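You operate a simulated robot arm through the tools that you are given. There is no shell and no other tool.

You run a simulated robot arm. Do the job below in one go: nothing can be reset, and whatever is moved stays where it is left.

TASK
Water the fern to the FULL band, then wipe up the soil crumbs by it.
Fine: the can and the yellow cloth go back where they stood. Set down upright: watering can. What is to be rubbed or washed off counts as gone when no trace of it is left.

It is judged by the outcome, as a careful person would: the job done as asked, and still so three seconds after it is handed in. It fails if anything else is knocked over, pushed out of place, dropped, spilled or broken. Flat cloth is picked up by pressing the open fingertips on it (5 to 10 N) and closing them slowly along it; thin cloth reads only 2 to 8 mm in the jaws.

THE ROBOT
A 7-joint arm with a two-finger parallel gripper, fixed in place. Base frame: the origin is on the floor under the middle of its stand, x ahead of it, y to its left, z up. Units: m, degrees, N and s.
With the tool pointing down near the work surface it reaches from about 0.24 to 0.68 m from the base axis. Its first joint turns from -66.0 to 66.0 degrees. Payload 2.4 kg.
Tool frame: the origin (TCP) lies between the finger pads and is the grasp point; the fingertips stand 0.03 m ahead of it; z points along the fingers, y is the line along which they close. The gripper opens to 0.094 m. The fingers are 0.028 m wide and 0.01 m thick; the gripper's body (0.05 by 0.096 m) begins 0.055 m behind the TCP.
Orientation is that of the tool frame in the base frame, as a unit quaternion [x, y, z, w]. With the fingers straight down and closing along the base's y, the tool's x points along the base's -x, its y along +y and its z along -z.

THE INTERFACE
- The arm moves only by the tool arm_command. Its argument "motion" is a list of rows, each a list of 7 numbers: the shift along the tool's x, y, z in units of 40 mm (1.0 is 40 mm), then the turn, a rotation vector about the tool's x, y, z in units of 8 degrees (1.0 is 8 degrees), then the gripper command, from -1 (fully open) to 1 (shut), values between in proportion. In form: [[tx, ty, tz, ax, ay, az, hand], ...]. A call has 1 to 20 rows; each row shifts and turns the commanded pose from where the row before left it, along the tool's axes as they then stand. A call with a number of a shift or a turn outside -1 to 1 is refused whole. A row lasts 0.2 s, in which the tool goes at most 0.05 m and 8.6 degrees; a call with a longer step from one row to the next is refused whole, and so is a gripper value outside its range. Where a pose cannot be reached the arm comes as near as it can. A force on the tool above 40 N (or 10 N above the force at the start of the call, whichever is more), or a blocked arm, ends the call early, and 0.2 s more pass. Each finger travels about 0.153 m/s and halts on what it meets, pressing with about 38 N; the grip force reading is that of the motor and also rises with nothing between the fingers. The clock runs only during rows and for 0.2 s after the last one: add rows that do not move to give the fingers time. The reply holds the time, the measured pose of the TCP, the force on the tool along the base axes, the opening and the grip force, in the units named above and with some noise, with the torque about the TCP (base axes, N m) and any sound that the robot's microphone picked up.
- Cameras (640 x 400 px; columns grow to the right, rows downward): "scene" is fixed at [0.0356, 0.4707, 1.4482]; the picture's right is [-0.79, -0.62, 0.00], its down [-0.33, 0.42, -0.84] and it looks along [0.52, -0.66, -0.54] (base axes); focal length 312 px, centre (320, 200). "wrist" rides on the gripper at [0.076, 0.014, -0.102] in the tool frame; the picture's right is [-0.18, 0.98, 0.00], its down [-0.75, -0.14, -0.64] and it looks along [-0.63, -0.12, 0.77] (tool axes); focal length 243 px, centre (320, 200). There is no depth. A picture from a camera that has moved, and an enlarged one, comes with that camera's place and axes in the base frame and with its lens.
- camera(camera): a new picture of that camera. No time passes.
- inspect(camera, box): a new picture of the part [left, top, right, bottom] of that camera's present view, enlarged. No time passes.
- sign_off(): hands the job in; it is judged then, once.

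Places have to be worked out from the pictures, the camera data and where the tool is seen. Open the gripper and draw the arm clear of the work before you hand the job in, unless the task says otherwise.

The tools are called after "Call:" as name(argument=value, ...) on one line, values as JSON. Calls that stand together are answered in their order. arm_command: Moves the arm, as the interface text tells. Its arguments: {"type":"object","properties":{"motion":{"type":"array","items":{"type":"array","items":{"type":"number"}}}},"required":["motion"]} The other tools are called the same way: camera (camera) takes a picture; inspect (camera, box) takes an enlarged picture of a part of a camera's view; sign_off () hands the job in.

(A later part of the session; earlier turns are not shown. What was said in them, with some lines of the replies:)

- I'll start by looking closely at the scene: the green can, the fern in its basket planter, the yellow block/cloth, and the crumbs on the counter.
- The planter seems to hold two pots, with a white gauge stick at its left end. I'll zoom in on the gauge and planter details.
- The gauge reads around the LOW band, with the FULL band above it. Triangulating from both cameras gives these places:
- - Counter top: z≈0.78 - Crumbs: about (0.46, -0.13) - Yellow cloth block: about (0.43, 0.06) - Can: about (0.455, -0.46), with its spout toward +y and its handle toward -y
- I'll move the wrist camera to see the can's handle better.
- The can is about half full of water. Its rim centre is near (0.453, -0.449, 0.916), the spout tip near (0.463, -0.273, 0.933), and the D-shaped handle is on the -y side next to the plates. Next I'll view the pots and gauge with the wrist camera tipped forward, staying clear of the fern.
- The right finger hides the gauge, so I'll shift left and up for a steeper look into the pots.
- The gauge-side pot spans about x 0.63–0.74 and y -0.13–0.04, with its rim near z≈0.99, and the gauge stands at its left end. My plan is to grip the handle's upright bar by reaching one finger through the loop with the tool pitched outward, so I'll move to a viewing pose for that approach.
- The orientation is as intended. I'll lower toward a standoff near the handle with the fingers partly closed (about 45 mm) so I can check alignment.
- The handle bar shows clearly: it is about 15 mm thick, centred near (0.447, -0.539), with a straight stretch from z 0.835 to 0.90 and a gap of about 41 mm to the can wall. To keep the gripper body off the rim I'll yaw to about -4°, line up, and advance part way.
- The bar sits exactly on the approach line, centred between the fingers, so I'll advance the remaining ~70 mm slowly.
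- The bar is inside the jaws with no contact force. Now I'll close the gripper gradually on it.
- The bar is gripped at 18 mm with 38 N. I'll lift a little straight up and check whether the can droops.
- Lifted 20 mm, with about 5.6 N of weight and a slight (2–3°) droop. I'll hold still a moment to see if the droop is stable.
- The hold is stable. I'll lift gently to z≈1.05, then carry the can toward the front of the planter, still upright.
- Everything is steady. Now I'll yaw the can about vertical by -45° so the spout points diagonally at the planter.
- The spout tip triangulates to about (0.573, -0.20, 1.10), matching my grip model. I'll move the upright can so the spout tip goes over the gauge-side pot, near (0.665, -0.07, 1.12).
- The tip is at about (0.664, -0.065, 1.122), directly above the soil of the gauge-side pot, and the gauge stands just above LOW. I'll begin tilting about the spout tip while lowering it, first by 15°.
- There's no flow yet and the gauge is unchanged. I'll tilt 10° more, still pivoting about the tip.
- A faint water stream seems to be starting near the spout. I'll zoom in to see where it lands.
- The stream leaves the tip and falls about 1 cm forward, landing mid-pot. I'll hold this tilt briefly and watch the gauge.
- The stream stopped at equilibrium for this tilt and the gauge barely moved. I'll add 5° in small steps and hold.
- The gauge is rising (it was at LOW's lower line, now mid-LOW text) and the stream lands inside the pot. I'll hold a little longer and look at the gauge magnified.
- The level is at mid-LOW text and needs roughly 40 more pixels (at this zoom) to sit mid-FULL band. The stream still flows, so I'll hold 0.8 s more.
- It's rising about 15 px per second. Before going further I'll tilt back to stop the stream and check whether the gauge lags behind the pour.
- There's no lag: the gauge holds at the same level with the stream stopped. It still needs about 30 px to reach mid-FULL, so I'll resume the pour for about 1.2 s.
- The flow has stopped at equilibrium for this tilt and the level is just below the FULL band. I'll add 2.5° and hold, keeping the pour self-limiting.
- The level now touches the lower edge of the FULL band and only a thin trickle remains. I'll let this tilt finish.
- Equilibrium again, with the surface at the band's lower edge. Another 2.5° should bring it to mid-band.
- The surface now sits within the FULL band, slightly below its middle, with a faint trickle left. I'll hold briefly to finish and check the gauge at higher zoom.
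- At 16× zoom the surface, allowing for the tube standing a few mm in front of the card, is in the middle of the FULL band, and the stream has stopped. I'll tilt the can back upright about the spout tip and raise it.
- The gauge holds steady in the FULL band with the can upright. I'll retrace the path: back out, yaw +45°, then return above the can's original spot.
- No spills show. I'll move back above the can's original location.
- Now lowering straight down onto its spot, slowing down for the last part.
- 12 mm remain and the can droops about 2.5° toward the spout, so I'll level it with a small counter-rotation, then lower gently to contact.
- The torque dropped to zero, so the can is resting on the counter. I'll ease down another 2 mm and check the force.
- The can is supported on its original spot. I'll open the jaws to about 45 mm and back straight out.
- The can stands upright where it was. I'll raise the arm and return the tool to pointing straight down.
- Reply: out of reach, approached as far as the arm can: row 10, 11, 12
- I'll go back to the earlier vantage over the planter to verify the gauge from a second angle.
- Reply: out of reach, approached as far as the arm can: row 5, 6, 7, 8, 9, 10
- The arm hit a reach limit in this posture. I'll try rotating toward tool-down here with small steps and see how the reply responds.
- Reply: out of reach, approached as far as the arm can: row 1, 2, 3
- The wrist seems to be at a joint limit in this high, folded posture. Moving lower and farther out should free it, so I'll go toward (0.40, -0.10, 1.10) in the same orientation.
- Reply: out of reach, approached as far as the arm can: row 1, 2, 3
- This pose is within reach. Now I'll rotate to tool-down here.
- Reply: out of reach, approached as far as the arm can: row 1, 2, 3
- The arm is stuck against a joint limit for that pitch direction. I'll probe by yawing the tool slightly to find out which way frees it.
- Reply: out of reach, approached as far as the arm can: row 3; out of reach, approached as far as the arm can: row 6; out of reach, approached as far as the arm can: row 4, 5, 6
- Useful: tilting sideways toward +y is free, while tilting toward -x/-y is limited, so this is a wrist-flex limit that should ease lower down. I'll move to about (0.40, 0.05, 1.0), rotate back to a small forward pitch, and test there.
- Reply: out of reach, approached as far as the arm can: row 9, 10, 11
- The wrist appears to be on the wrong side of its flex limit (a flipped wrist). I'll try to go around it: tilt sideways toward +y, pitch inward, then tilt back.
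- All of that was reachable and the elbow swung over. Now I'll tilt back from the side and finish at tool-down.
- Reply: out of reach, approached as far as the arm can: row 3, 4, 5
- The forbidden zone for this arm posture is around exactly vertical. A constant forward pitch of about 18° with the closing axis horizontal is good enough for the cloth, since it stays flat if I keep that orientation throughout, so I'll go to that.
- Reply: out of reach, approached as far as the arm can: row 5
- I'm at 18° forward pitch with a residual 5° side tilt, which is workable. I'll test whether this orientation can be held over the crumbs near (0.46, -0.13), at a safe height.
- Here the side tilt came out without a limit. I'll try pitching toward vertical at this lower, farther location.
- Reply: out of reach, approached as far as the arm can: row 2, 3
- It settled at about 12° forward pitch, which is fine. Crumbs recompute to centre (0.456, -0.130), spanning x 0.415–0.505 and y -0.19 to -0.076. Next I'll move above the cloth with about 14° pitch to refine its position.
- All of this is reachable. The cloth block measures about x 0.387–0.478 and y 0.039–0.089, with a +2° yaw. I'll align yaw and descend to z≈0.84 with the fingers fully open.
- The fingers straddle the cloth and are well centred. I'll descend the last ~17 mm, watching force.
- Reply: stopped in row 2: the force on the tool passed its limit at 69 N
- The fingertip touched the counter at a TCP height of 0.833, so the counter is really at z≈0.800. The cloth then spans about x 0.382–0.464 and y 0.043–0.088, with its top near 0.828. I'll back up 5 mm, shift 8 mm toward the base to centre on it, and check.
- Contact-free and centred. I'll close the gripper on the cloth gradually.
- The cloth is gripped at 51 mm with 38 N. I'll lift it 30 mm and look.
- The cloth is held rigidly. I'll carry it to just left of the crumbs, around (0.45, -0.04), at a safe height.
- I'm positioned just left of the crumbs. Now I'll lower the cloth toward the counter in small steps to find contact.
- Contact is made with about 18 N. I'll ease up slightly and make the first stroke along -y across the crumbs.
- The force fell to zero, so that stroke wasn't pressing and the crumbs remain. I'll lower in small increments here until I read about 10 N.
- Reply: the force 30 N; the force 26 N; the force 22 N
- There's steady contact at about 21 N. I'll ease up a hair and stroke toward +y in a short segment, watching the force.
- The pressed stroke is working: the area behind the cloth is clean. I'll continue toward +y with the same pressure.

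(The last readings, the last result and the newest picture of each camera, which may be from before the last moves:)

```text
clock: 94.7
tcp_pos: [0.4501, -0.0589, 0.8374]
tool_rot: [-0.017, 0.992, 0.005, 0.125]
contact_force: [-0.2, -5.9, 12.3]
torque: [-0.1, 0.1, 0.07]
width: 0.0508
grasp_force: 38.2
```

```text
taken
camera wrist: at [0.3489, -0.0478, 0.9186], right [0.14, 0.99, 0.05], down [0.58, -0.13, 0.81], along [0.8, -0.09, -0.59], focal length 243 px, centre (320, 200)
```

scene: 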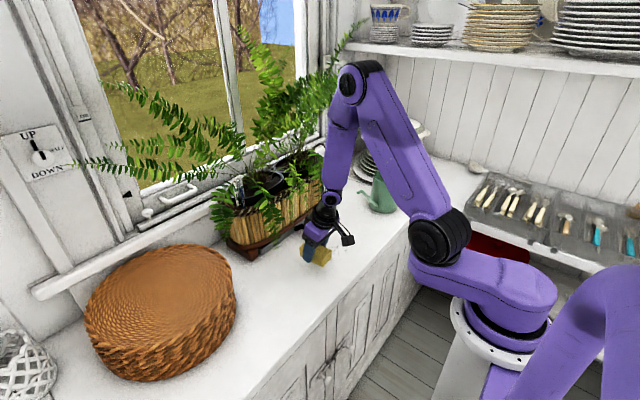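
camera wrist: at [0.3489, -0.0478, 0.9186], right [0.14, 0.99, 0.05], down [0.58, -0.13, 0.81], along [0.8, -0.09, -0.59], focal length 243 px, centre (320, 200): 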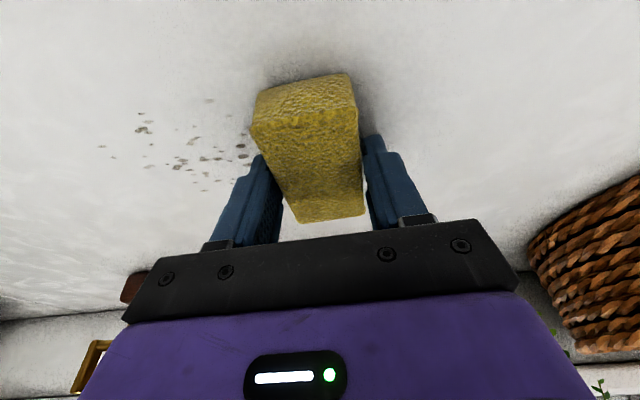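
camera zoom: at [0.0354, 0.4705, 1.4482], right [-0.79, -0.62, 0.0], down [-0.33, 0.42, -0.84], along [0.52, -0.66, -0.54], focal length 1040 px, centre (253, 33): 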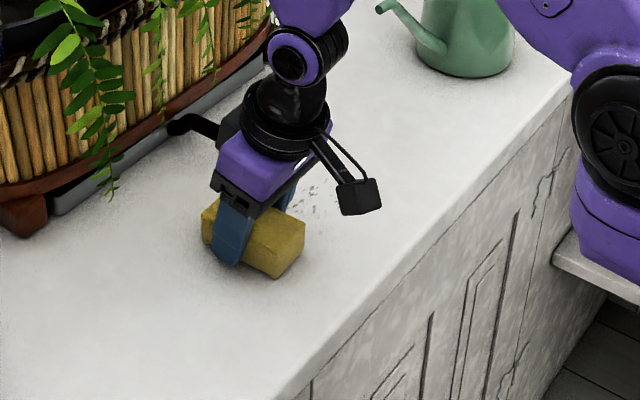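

The crumbs are fading but faint traces remain after one pass, so I'll make another back-and-forth pair of strokes with slightly more pressure.

Call:
arm_command(motion=[[0.0165, -0.5, -0.002, 0, 0, 0, 1], [0.016, -0.5, -0.006, 0, 0, 0, 1], [0.016, -0.5, -0.006, 0, 0, 0, 1], [0.016, -0.5, -0.006, 0, 0, 0, 1], [0.016, -0.5, -0.006, 0, 0, 0, 1], [0.016, -0.5, -0.006, 0, 0, 0, 1], [0.016, -0.5, -0.006, 0, 0, 0, 1], [-0.016, 0.5, 0.006, 0, 0, 0, 1], [-0.016, 0.5, 0.006, 0, 0, 0, 1], [-0.016, 0.5, 0.006, 0, 0, 0, 1], [-0.016, 0.5, 0.006, 0, 0, 0, 1], [-0.016, 0.5, 0.006, 0, 0, 0, 1], [-0.016, 0.5, 0.006, 0, 0, 0, 1], [-0.016, 0.5, 0.006, 0, 0, 0, 1]])

Call:
inspect(camera="wrist", box=[80, 60, 280, 200])

Call:
camera(camera="wrist")

```text
clock: 95.2
tcp_pos: [0.4522, -0.0779, 0.8377]
tool_rot: [-0.019, 0.992, 0.005, 0.126]
contact_force: [-1.0, -3.7, 9.5]
torque: [-0.16, 0.47, 0.13]
width: 0.0511
grasp_force: 37.6
stopped in row 2: the force on the tool passed its limit at 42 N (the readings are from after the stop); the commanded pose is now the measured one
```

```text
2.86 times, centred on (180, 130) of wrist
camera zoom: at [0.3507, -0.0674, 0.9181], right [0.14, 0.99, 0.05], down [0.57, -0.12, 0.81], along [0.81, -0.08, -0.58], focal length 693 px, centre (720, 400)
```

zoom: 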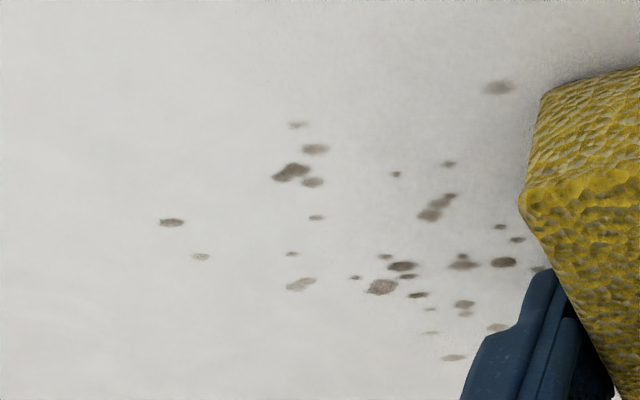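

```text
taken
camera wrist: at [0.3507, -0.0674, 0.9181], right [0.14, 0.99, 0.05], down [0.57, -0.12, 0.81], along [0.81, -0.08, -0.58], focal length 243 px, centre (320, 200)
```

wrist: 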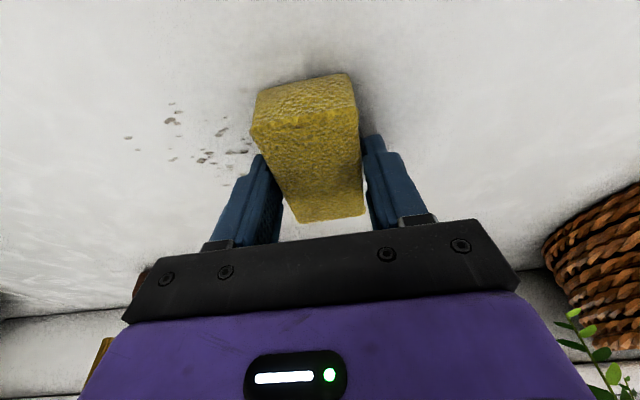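

A force transient at reversal stopped that call. Pressure is now about 9.5 N, so I'll continue toward -y more gently.

Call:
arm_command(motion=[[0.008, -0.2, -0.002, 0, 0, 0, 1], [0.013, -0.4, -0.005, 0, 0, 0, 1], [0.013, -0.4, -0.005, 0, 0, 0, 1], [0.013, -0.4, -0.005, 0, 0, 0, 1], [0.013, -0.4, -0.005, 0, 0, 0, 1], [0.013, -0.4, -0.005, 0, 0, 0, 1], [0.013, -0.4, -0.005, 0, 0, 0, 1], [0.013, -0.3, -0.005, 0, 0, 0, 1]])

Call:
camera(camera="wrist")

```text
clock: 97.0
tcp_pos: [0.4515, -0.1919, 0.8369]
tool_rot: [-0.019, 0.992, 0.005, 0.126]
contact_force: [-0.3, 3.8, 7.0]
torque: [-0.04, -0.04, -0.01]
width: 0.0511
grasp_force: 37.7
```

```text
taken
camera wrist: at [0.3501, -0.183, 0.9182], right [0.14, 0.99, 0.05], down [0.58, -0.12, 0.81], along [0.81, -0.08, -0.59], focal length 243 px, centre (320, 200)
```

wrist: 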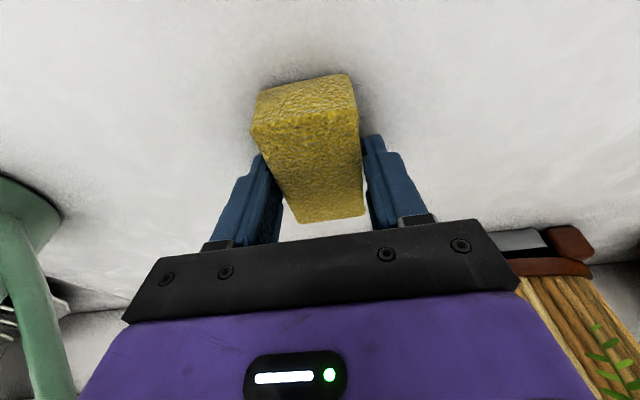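

It looks much cleaner. I'll zoom in for traces from both cameras.

Call:
inspect(camera="wrist", box=[340, 20, 560, 190])

Call:
inspect(camera="scene", box=[300, 225, 370, 275])

Call:
inspect(camera="wrist", box=[150, 20, 290, 170])

```text
2.35 times, centred on (450, 105) of wrist
camera zoom: at [0.3501, -0.183, 0.9182], right [0.14, 0.99, 0.05], down [0.58, -0.12, 0.81], along [0.81, -0.08, -0.59], focal length 571 px, centre (14, 424)
```

zoom: 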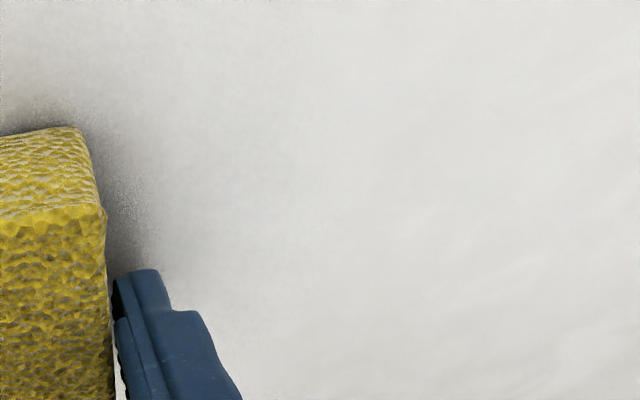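

```text
8.00 times, centred on (335, 250) of scene
camera zoom: at [0.0354, 0.4708, 1.4481], right [-0.79, -0.62, 0.0], down [-0.33, 0.42, -0.84], along [0.52, -0.66, -0.54], focal length 2496 px, centre (200, -200)
```

zoom: 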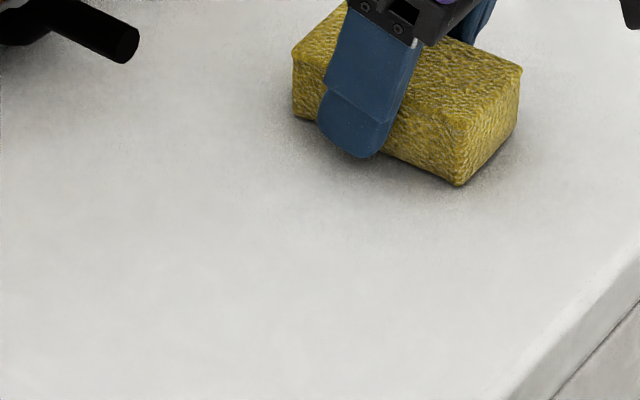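

```text
2.67 times, centred on (220, 95) of wrist
camera zoom: at [0.3501, -0.183, 0.9182], right [0.14, 0.99, 0.05], down [0.58, -0.12, 0.81], along [0.81, -0.08, -0.59], focal length 647 px, centre (587, 480)
```

zoom: 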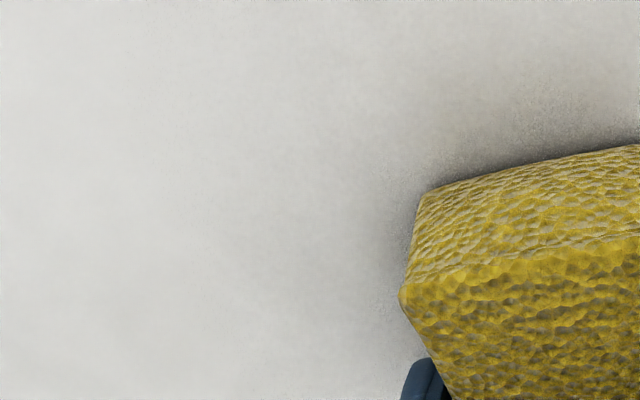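

No trace is visible. To be safe I'll do another light pass back with a small offset in x to cover the edges.

Call:
arm_command(motion=[[-0.18, -0.006, 0.048, 0, 0, 0, 1], [-0.18, -0.006, 0.048, 0, 0, 0, 1], [-0.006, 0.2, 0.003, 0, 0, 0, 1], [-0.013, 0.4, 0.005, 0, 0, 0, 1], [-0.013, 0.4, 0.005, 0, 0, 0, 1], [-0.013, 0.4, 0.005, 0, 0, 0, 1], [-0.013, 0.4, 0.005, 0, 0, 0, 1], [-0.013, 0.4, 0.005, 0, 0, 0, 1], [-0.013, 0.4, 0.005, 0, 0, 0, 1], [-0.013, 0.4, 0.005, 0, 0, 0, 1], [-0.013, 0.4, 0.005, 0, 0, 0, 1]])

Call:
camera(camera="wrist")

```text
clock: 99.4
tcp_pos: [0.4675, -0.0558, 0.8368]
tool_rot: [-0.019, 0.992, 0.005, 0.127]
contact_force: [-0.2, -8.9, 20.4]
torque: [-0.21, 0.33, 0.18]
width: 0.0512
grasp_force: 38.2
```

```text
taken
camera wrist: at [0.3662, -0.0471, 0.9175], right [0.14, 0.99, 0.05], down [0.57, -0.12, 0.81], along [0.81, -0.08, -0.58], focal length 243 px, centre (320, 200)
```

wrist: 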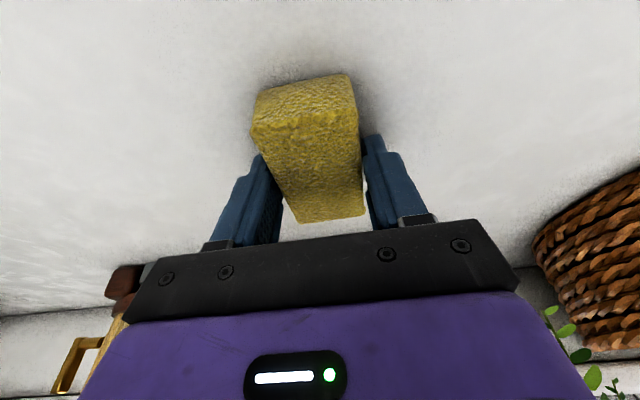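

Now one more pass offset toward the base (x≈0.435) to cover the near edge of the crumb area.

Call:
arm_command(motion=[[0.387, 0.014, -0.104, 0, 0, 0, 1], [0.387, 0.014, -0.1, 0, 0, 0, 1], [0.006, -0.2, -0.003, 0, 0, 0, 1], [0.013, -0.4, -0.005, 0, 0, 0, 1], [0.013, -0.4, -0.005, 0, 0, 0, 1], [0.013, -0.4, -0.005, 0, 0, 0, 1], [0.013, -0.4, -0.005, 0, 0, 0, 1], [0.013, -0.4, -0.005, 0, 0, 0, 1], [0.013, -0.4, -0.005, 0, 0, 0, 1], [0.013, -0.4, -0.005, 0, 0, 0, 1], [0.013, -0.4, -0.005, 0, 0, 0, 1]])

Call:
camera(camera="wrist")

Call:
inspect(camera="scene", box=[290, 220, 390, 290])

```text
clock: 101.8
tcp_pos: [0.4349, -0.1926, 0.8377]
tool_rot: [-0.021, 0.992, 0.005, 0.126]
contact_force: [-0.1, 6.8, 17.7]
torque: [0.15, 0.1, -0.09]
width: 0.0511
grasp_force: 37.7
```

```text
taken
camera wrist: at [0.3343, -0.183, 0.9176], right [0.14, 0.99, 0.05], down [0.57, -0.12, 0.81], along [0.81, -0.08, -0.58], focal length 243 px, centre (320, 200)
```

wrist: 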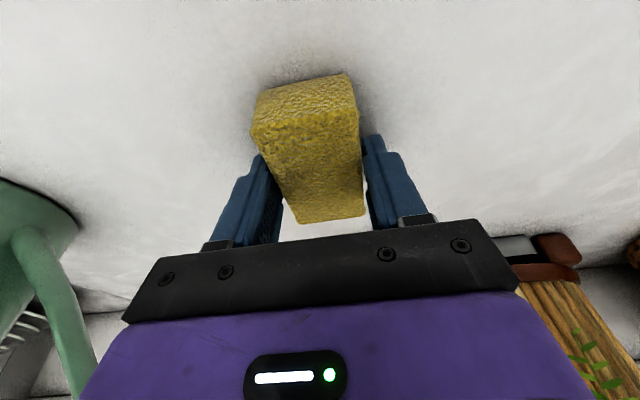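

```text
5.71 times, centred on (340, 255) of scene
camera zoom: at [0.0353, 0.471, 1.4481], right [-0.79, -0.62, 0.0], down [-0.33, 0.42, -0.84], along [0.52, -0.66, -0.54], focal length 1783 px, centre (206, -114)
```

zoom: 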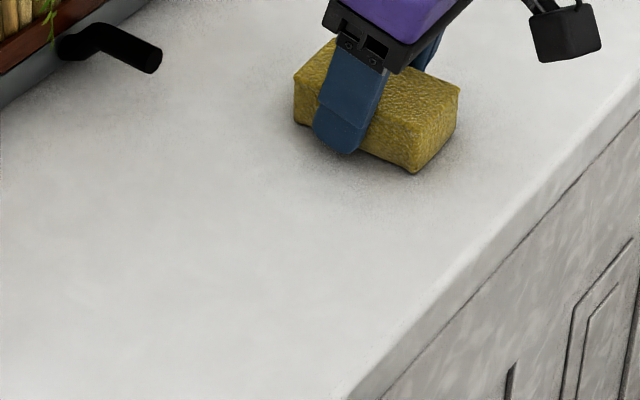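

The counter is clean. I'll lift the cloth, check the spot beneath it, and carry it back toward its original place.

Call:
arm_command(motion=[[-0.12, 0, -0.48, 0, 0, 0, 1], [-0.126, 0, -0.489, 0, 0, 0, 1], [0, 0, 0, 0, 0, 0, 1]])

Call:
inspect(camera="scene", box=[290, 200, 390, 290])

Call:
arm_command(motion=[[0.004, 0.4, 0, 0, 0, 0, 1], [0.008, 0.803, 0, 0, 0, 0, 1], [0.008, 0.803, 0, 0, 0, 0, 1], [0.008, 0.803, 0, 0, 0, 0, 1], [0.008, 0.803, 0, 0, 0, 0, 1], [0.008, 0.803, 0, 0, 0, 0, 1], [0.008, 0.803, 0, 0, 0, 0, 1], [0.008, 0.803, 0, 0, 0, 0, 1], [0.004, 0.4, 0, 0, 0, 0, 1], [0, 0, 0, 0, 0, 0, 1]])

Call:
inspect(camera="scene", box=[260, 220, 400, 310])

Call:
camera(camera="wrist")

```text
clock: 102.6
tcp_pos: [0.4337, -0.1927, 0.8765]
tool_rot: [-0.02, 0.992, 0.005, 0.126]
contact_force: [0.2, -0.4, -0.5]
torque: [-0.02, 0.02, 0.03]
width: 0.051
grasp_force: 38.3
```

```text
4.44 times, centred on (340, 245) of scene
camera zoom: at [0.0356, 0.4707, 1.4482], right [-0.79, -0.62, 0.0], down [-0.33, 0.42, -0.84], along [0.52, -0.66, -0.54], focal length 1387 px, centre (231, 0)
```

zoom: 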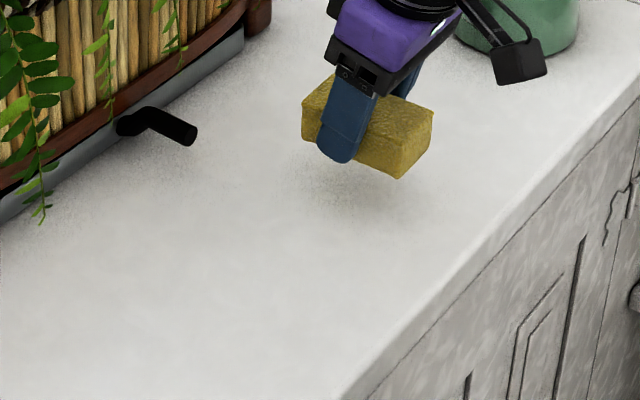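

```text
clock: 104.8
tcp_pos: [0.421, 0.0641, 0.8776]
tool_rot: [-0.021, 0.992, 0.006, 0.126]
contact_force: [-0.5, -0.7, -0.4]
torque: [0.0, 0.01, 0.02]
width: 0.0511
grasp_force: 37.1
```

```text
4.44 times, centred on (330, 265) of scene
camera zoom: at [0.0355, 0.4707, 1.4482], right [-0.79, -0.62, 0.0], down [-0.33, 0.42, -0.84], along [0.52, -0.66, -0.54], focal length 1387 px, centre (276, -89)
```

zoom: 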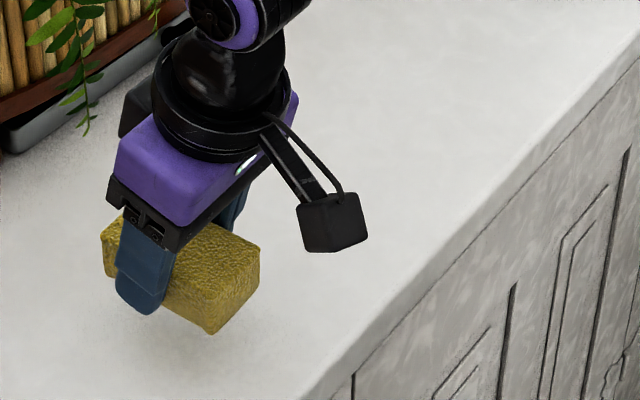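

```text
taken
camera wrist: at [0.3205, 0.0734, 0.9591], right [0.14, 0.99, 0.05], down [0.57, -0.12, 0.81], along [0.81, -0.08, -0.59], focal length 243 px, centre (320, 200)
```

wrist: 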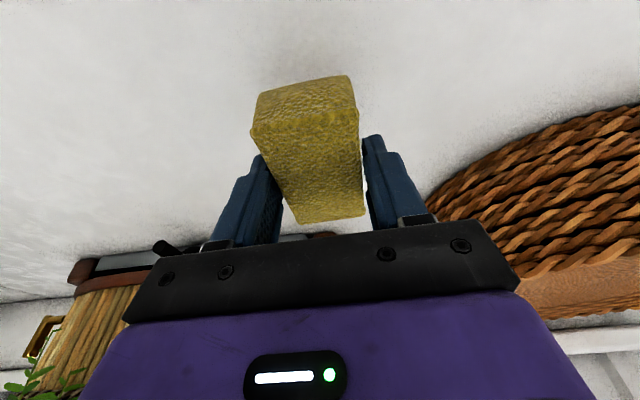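

I'm right above the original spot. I'll correct a 0.6° yaw drift and lower the cloth to contact.

Call:
arm_command(motion=[[0.1125, 0, 0.436, 0.019, 0, 0.073, 1], [0.1125, 0, 0.436, 0, 0, 0, 1], [0.009, 0, 0.036, 0, 0, 0, 1], [0.003, 0, 0.012, 0, 0, 0, 1], [0, 0, 0, 0, 0, 0, 1]])

Call:
inspect(camera="scene", box=[250, 230, 370, 310])

```text
clock: 106.0
tcp_pos: [0.4207, 0.0642, 0.8393]
tool_rot: [-0.014, 0.992, 0.005, 0.126]
contact_force: [0.3, 0.0, -0.4]
torque: [0.0, 0.0, -0.02]
width: 0.0511
grasp_force: 37.7
```

```text
5.00 times, centred on (310, 270) of scene
camera zoom: at [0.0356, 0.4707, 1.4482], right [-0.79, -0.62, 0.0], down [-0.33, 0.42, -0.84], along [0.52, -0.66, -0.54], focal length 1560 px, centre (370, -150)
```

zoom: 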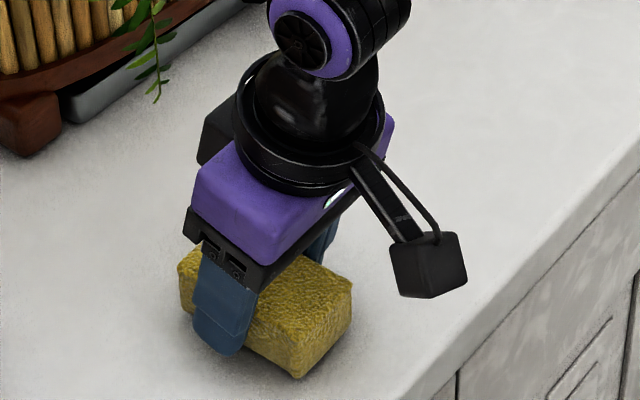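

No contact yet; the cloth is about 1–2 mm above the counter. I'll lower it a little more.

Call:
arm_command(motion=[[0.006, 0, 0.025, 0, 0, 0, 1], [0, 0, 0, 0, 0, 0, 1]])

Call:
arm_command(motion=[[0.004, 0, 0.015, 0, 0, 0, 1], [0, 0, 0, 0, 0, 0, 1]])

Call:
inspect(camera="scene", box=[250, 230, 370, 310])

```text
clock: 106.6
tcp_pos: [0.4221, 0.0638, 0.8378]
tool_rot: [-0.014, 0.992, 0.005, 0.126]
contact_force: [-0.7, 0.2, -1.6]
torque: [0.01, 0.0, -0.01]
width: 0.0511
grasp_force: 37.6
```

```text
clock: 107.2
tcp_pos: [0.4223, 0.0642, 0.8383]
tool_rot: [-0.014, 0.992, 0.006, 0.127]
contact_force: [-0.5, 1.0, -1.4]
torque: [0.02, 0.02, 0.0]
width: 0.051
grasp_force: 38.2
```

```text
5.00 times, centred on (310, 270) of scene
camera zoom: at [0.0356, 0.4707, 1.4482], right [-0.79, -0.62, 0.0], down [-0.33, 0.42, -0.84], along [0.52, -0.66, -0.54], focal length 1560 px, centre (370, -150)
```

zoom: 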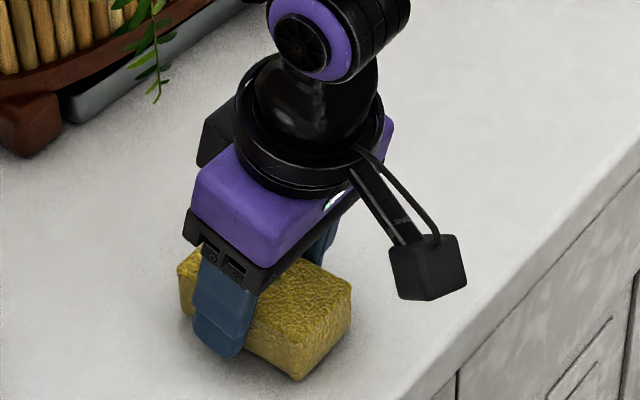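

Call:
arm_command(motion=[[0.005, 0, 0.02, 0, 0, 0, 1], [0, 0, 0, 0, 0, 0, 1]])

Call:
arm_command(motion=[[0.0025, 0, 0.01, 0, 0, 0, 1], [0, 0, 0, 0, 0, 0, 1]])

```text
clock: 107.8
tcp_pos: [0.422, 0.064, 0.8371]
tool_rot: [-0.014, 0.992, 0.005, 0.126]
contact_force: [-0.1, -0.4, -0.4]
torque: [-0.01, 0.02, -0.02]
width: 0.0511
grasp_force: 38.1
```

```text
clock: 108.4
tcp_pos: [0.4216, 0.063, 0.8373]
tool_rot: [-0.014, 0.992, 0.006, 0.126]
contact_force: [-0.5, -0.8, 0.8]
torque: [-0.04, -0.03, -0.01]
width: 0.0511
grasp_force: 38.1
```

Call:
arm_command(motion=[[0.0025, 0, 0.01, 0, 0, 0, 1], [0, 0, 0, 0, 0, 0, 1]])

Call:
inspect(camera="scene", box=[250, 230, 370, 310])

```text
clock: 109.0
tcp_pos: [0.4219, 0.0637, 0.8371]
tool_rot: [-0.015, 0.992, 0.005, 0.127]
contact_force: [-2.7, -0.2, 18.7]
torque: [-0.23, 0.21, -0.02]
width: 0.0513
grasp_force: 38.3
```

```text
5.00 times, centred on (310, 270) of scene
camera zoom: at [0.0352, 0.4706, 1.4482], right [-0.79, -0.62, 0.0], down [-0.33, 0.42, -0.84], along [0.52, -0.66, -0.54], focal length 1560 px, centre (370, -150)
```

zoom: 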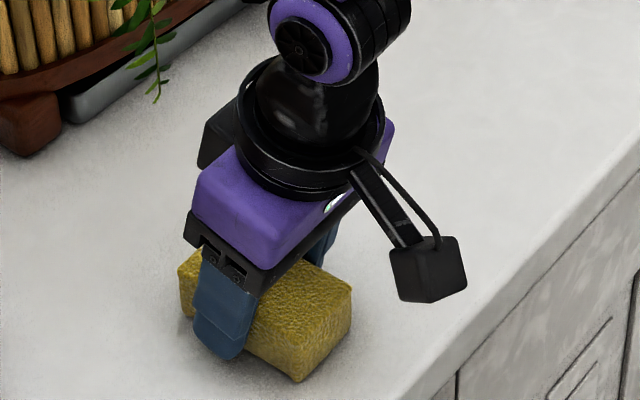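

The cloth is firmly on the counter. I'll ease off a touch, open the fingers, and lift straight up.

Call:
arm_command(motion=[[-0.002, 0, -0.008, 0, 0, 0, 1], [0, 0, 0, 0, 0, 0, 0.0], [0, 0, 0, 0, 0, 0, -0.3], [0, 0, 0, 0, 0, 0, -0.7], [0, 0, 0, 0, 0, 0, -1], [0, 0, 0, 0, 0, 0, -1], [-0.06, 0, -0.242, 0, 0, 0, -1], [-0.123, 0, -0.484, 0, 0, 0, -1], [-0.2, 0, -0.79, 0, 0, 0, -1], [-0.2, 0, -0.79, 0, 0, 0, -1], [-0.2, 0, -0.79, 0, 0, 0, -1], [0, 0, 0, 0, 0, 0, -1]])

Call:
camera(camera="wrist")

Call:
camera(camera="scene")

Call:
inspect(camera="scene", box=[260, 220, 400, 310])

```text
clock: 111.6
tcp_pos: [0.419, 0.0619, 0.9645]
tool_rot: [-0.016, 0.992, 0.005, 0.126]
contact_force: [1.0, 0.3, -0.6]
torque: [0.0, 0.02, 0.02]
width: 0.094
grasp_force: 0.0
```

```text
taken
camera wrist: at [0.3184, 0.0735, 1.0462], right [0.15, 0.99, 0.05], down [0.57, -0.13, 0.81], along [0.81, -0.09, -0.59], focal length 243 px, centre (320, 200)
```

wrist: 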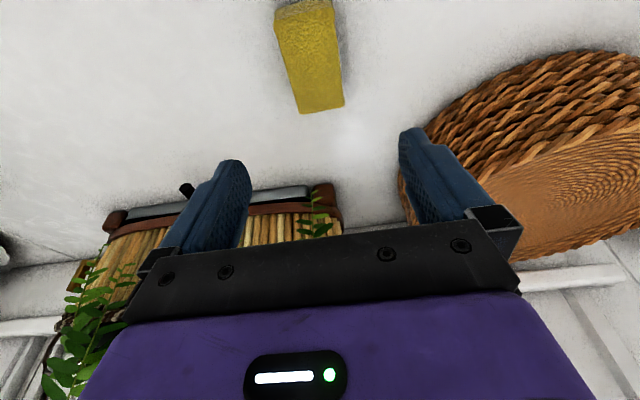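

```text
taken
```

scene: 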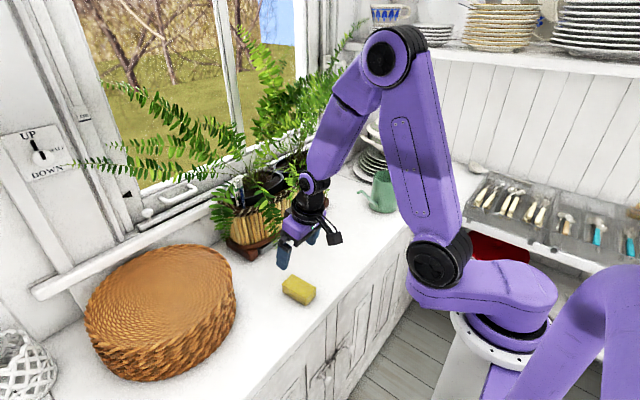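

```text
4.44 times, centred on (330, 265) of scene
camera zoom: at [0.0355, 0.4707, 1.4482], right [-0.79, -0.62, 0.0], down [-0.33, 0.42, -0.84], along [0.52, -0.66, -0.54], focal length 1387 px, centre (276, -89)
```

zoom: 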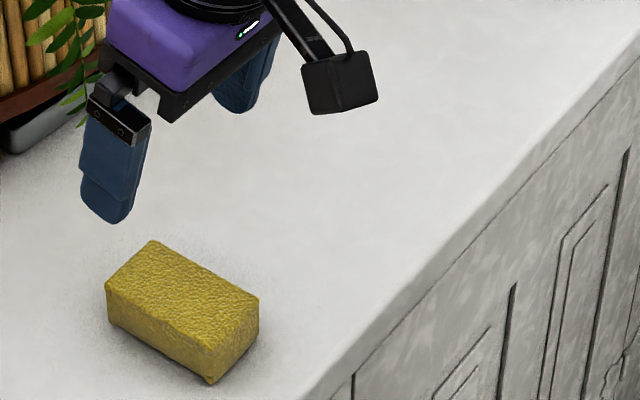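

The cloth is back within a couple of millimetres of where it stood, and the counter is clean. Next I'll verify the gauge from a level viewpoint by raising a bit and pitching the wrist camera forward.

Call:
arm_command(motion=[[-0.25, 0, -0.96, 0, 0, 0, -1], [-0.25, 0, -0.96, 0, 0, 0, -1], [0, 0, 0, 0, -0.875, 0, -1], [0, 0, 0, 0, -0.875, 0, -1], [0, 0, 0, 0, -0.875, 0, -1], [0, 0, 0, 0, -0.875, 0, -1], [0, 0, 0, 0, -0.875, 0, -1], [0, 0, 0, 0, 0, 0, -1]])

Call:
camera(camera="wrist")

Call:
camera(camera="scene")

```text
clock: 113.4
tcp_pos: [0.4281, 0.0576, 1.0451]
tool_rot: [-0.009, 0.919, -0.009, 0.394]
contact_force: [0.0, -0.3, 0.2]
torque: [0.02, 0.02, 0.03]
width: 0.0941
grasp_force: 0.0
out of reach, approached as far as the arm can: row 5, 6
```

```text
taken
camera wrist: at [0.3005, 0.0714, 1.0609], right [0.12, 0.99, 0.11], down [0.05, -0.12, 0.99], along [0.99, -0.11, -0.07], focal length 243 px, centre (320, 200)
```

wrist: 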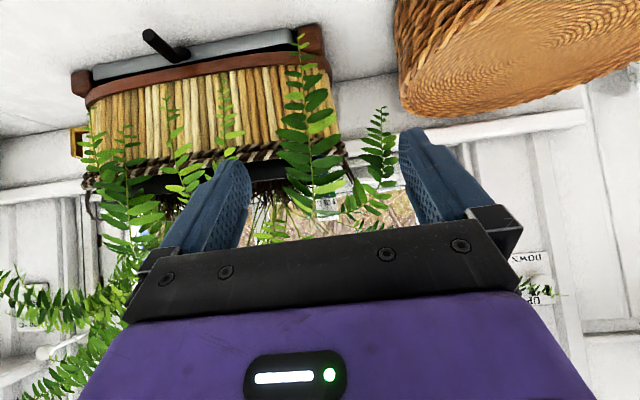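

```text
taken
```

scene: 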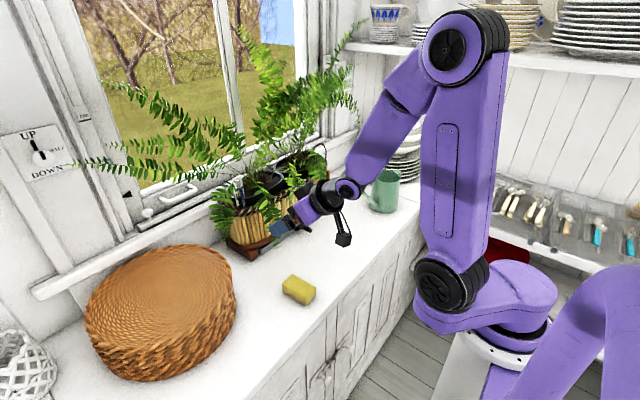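

Call:
inspect(camera="wrist", box=[290, 150, 380, 240])

Call:
inspect(camera="wrist", box=[310, 170, 350, 225])

```text
4.44 times, centred on (335, 195) of wrist
camera zoom: at [0.3005, 0.0714, 1.0609], right [0.12, 0.99, 0.11], down [0.05, -0.12, 0.99], along [0.99, -0.11, -0.07], focal length 1078 px, centre (253, 222)
```

zoom: 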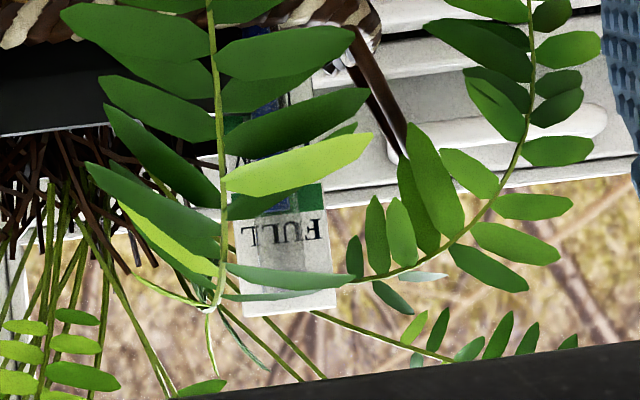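

```text
7.27 times, centred on (330, 198) of wrist
camera zoom: at [0.3005, 0.0714, 1.0609], right [0.12, 0.99, 0.11], down [0.05, -0.12, 0.99], along [0.99, -0.11, -0.07], focal length 1764 px, centre (247, 218)
```

zoom: 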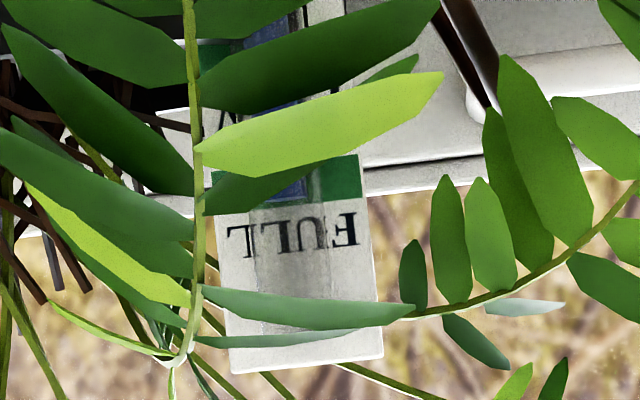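

Call:
inspect(camera="wrist", box=[314, 188, 338, 206])

```text
16.00 times, centred on (326, 197) of wrist
camera zoom: at [0.3005, 0.0714, 1.0609], right [0.12, 0.99, 0.11], down [0.05, -0.12, 0.99], along [0.99, -0.11, -0.07], focal length 3882 px, centre (224, 248)
```

zoom: 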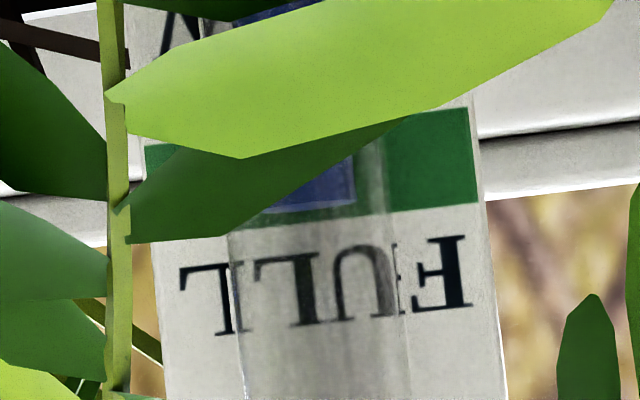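

From this level view the water surface sits inside the green FULL band. Now I'll draw the arm back and up, clear of the work, and do a final check.

Call:
arm_command(motion=[[-0.022, -0.25, -0.6, 0, 0, 0, -1], [-0.022, -0.31, -0.88, 0, 0, 0, -1], [-0.022, -0.31, -0.88, 0, 0, 0, -1], [-0.022, -0.31, -0.88, 0, 0, 0, -1], [0, 0, 0, 0, 0, 0, -1]])

Call:
camera(camera="scene")

Call:
inspect(camera="scene", box=[290, 210, 420, 300])

Call:
inspect(camera="scene", box=[200, 120, 440, 270])

Call:
inspect(camera="scene", box=[350, 160, 410, 220])

Call:
inspect(camera="scene", box=[234, 180, 248, 198])

```text
clock: 114.6
tcp_pos: [0.3377, 0.014, 1.1386]
tool_rot: [-0.007, 0.919, -0.011, 0.394]
contact_force: [0.1, 0.2, 0.8]
torque: [-0.01, 0.02, 0.05]
width: 0.094
grasp_force: 0.0
```

```text
taken
```

scene: 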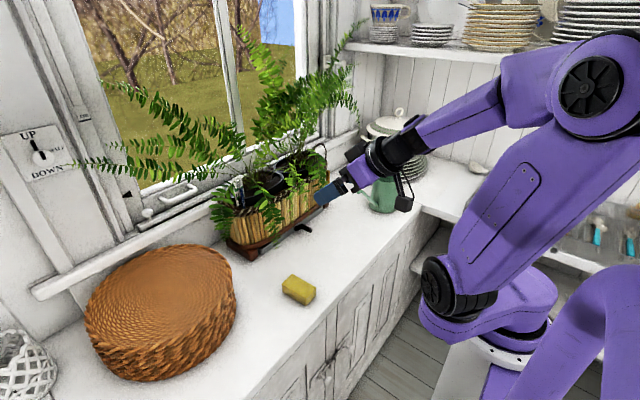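

```text
4.44 times, centred on (355, 255) of scene
camera zoom: at [0.0355, 0.4707, 1.4482], right [-0.79, -0.62, 0.0], down [-0.33, 0.42, -0.84], along [0.52, -0.66, -0.54], focal length 1387 px, centre (164, -44)
```

zoom: 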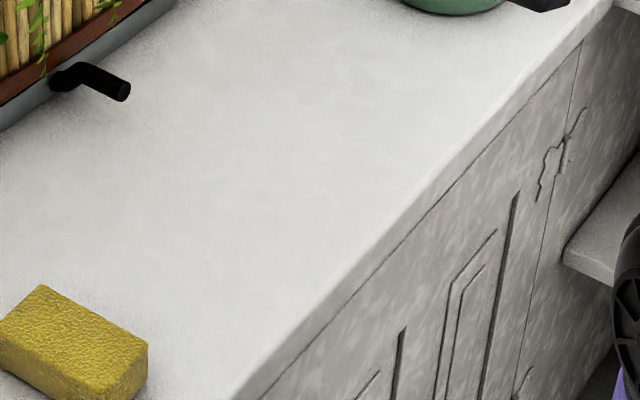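

```text
2.67 times, centred on (320, 195) of scene
camera zoom: at [0.0355, 0.4707, 1.4482], right [-0.79, -0.62, 0.0], down [-0.33, 0.42, -0.84], along [0.52, -0.66, -0.54], focal length 832 px, centre (320, 213)
```

zoom: 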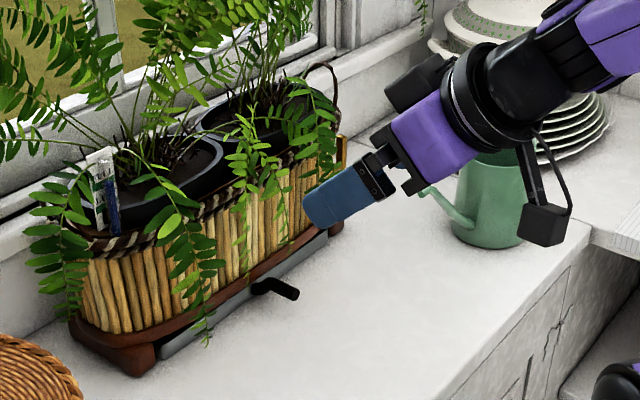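

```text
6.67 times, centred on (380, 190) of scene
camera zoom: at [0.0355, 0.4707, 1.4482], right [-0.79, -0.62, 0.0], down [-0.33, 0.42, -0.84], along [0.52, -0.66, -0.54], focal length 2080 px, centre (-80, 267)
```

zoom: 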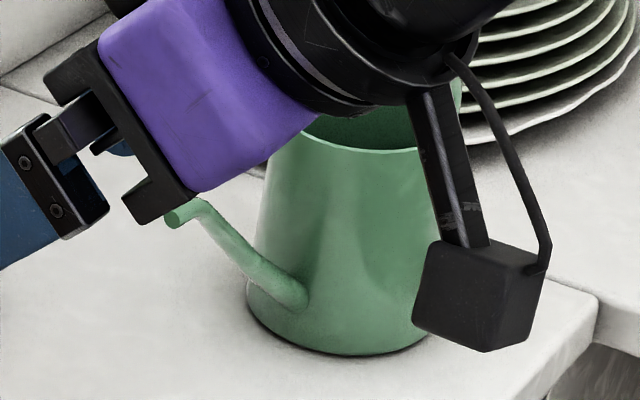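

```text
16.00 times, centred on (241, 189) of scene
camera zoom: at [0.0355, 0.4707, 1.4482], right [-0.79, -0.62, 0.0], down [-0.33, 0.42, -0.84], along [0.52, -0.66, -0.54], focal length 4992 px, centre (1584, 376)
```

zoom: 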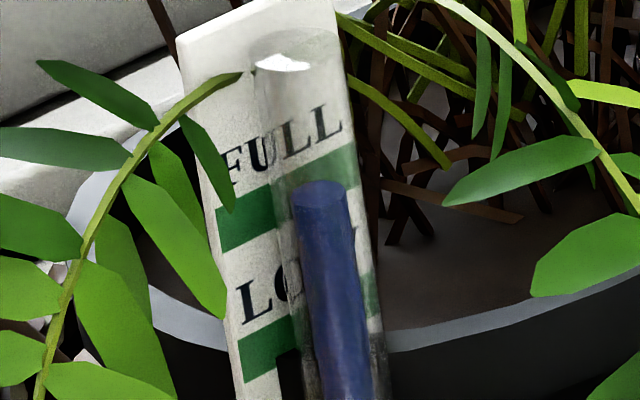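

The can, cloth, and planter are all in place and the gauge holds in the FULL band. One last magnified check of the wiped area for any trace.

Call:
inspect(camera="scene", box=[305, 232, 365, 270])

Call:
inspect(camera="wrist", box=[0, 0, 320, 200])

```text
10.53 times, centred on (335, 251) of scene
camera zoom: at [0.0355, 0.4707, 1.4482], right [-0.79, -0.62, 0.0], down [-0.33, 0.42, -0.84], along [0.52, -0.66, -0.54], focal length 3284 px, centre (162, -337)
```

zoom: 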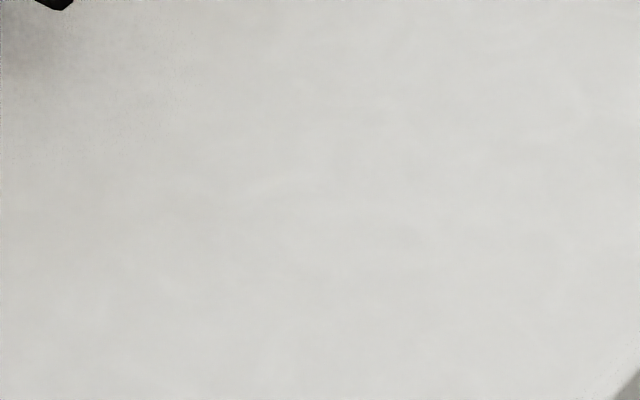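

```text
2.00 times, centred on (160, 100) of wrist
camera zoom: at [0.2105, 0.0272, 1.1559], right [0.12, 0.99, 0.11], down [0.05, -0.12, 0.99], along [0.99, -0.11, -0.07], focal length 485 px, centre (640, 400)
```

zoom: 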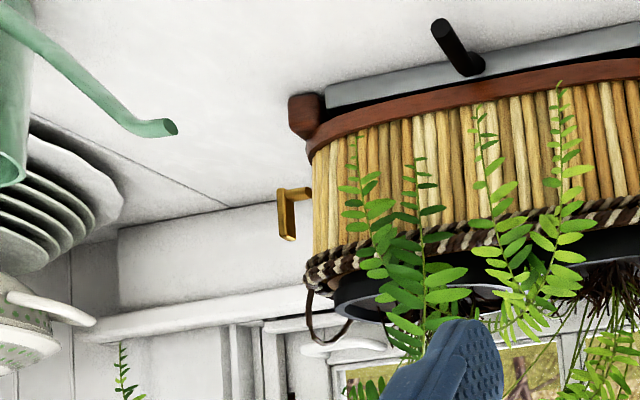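

The wiped area shows no trace. The fern's gauge is in the FULL band, the can stands upright in its place, the cloth is back where it stood, and the gripper is open and clear of the work, so I'm handing the job in.

Call:
sign_off()

```text
The job is handed in.
```

The fern is watered to the FULL band and the soil crumbs are wiped up. The job is handed in; I haven't been told how it was judged.

- **Watering:** I poured into the gauge-side pot. Seen level, the water surface is in the upper part of the FULL band. The reading held steady from the end of the pour until I handed in, and I saw no spills.
- **Crumbs:** It took several pressed passes with the cloth. A magnified check of the counter afterwards showed no trace.
- **Can and cloth:** The can is upright on its original spot and the cloth is back where it lay, both within about 2 mm.
- **Contact:** One fingertip bumped the counter at 69 N before I gripped the cloth, because the counter was about 17 mm higher than I had estimated. I saw no damage and nothing moved.
- **Arm:** The gripper is open and drawn back from the work.
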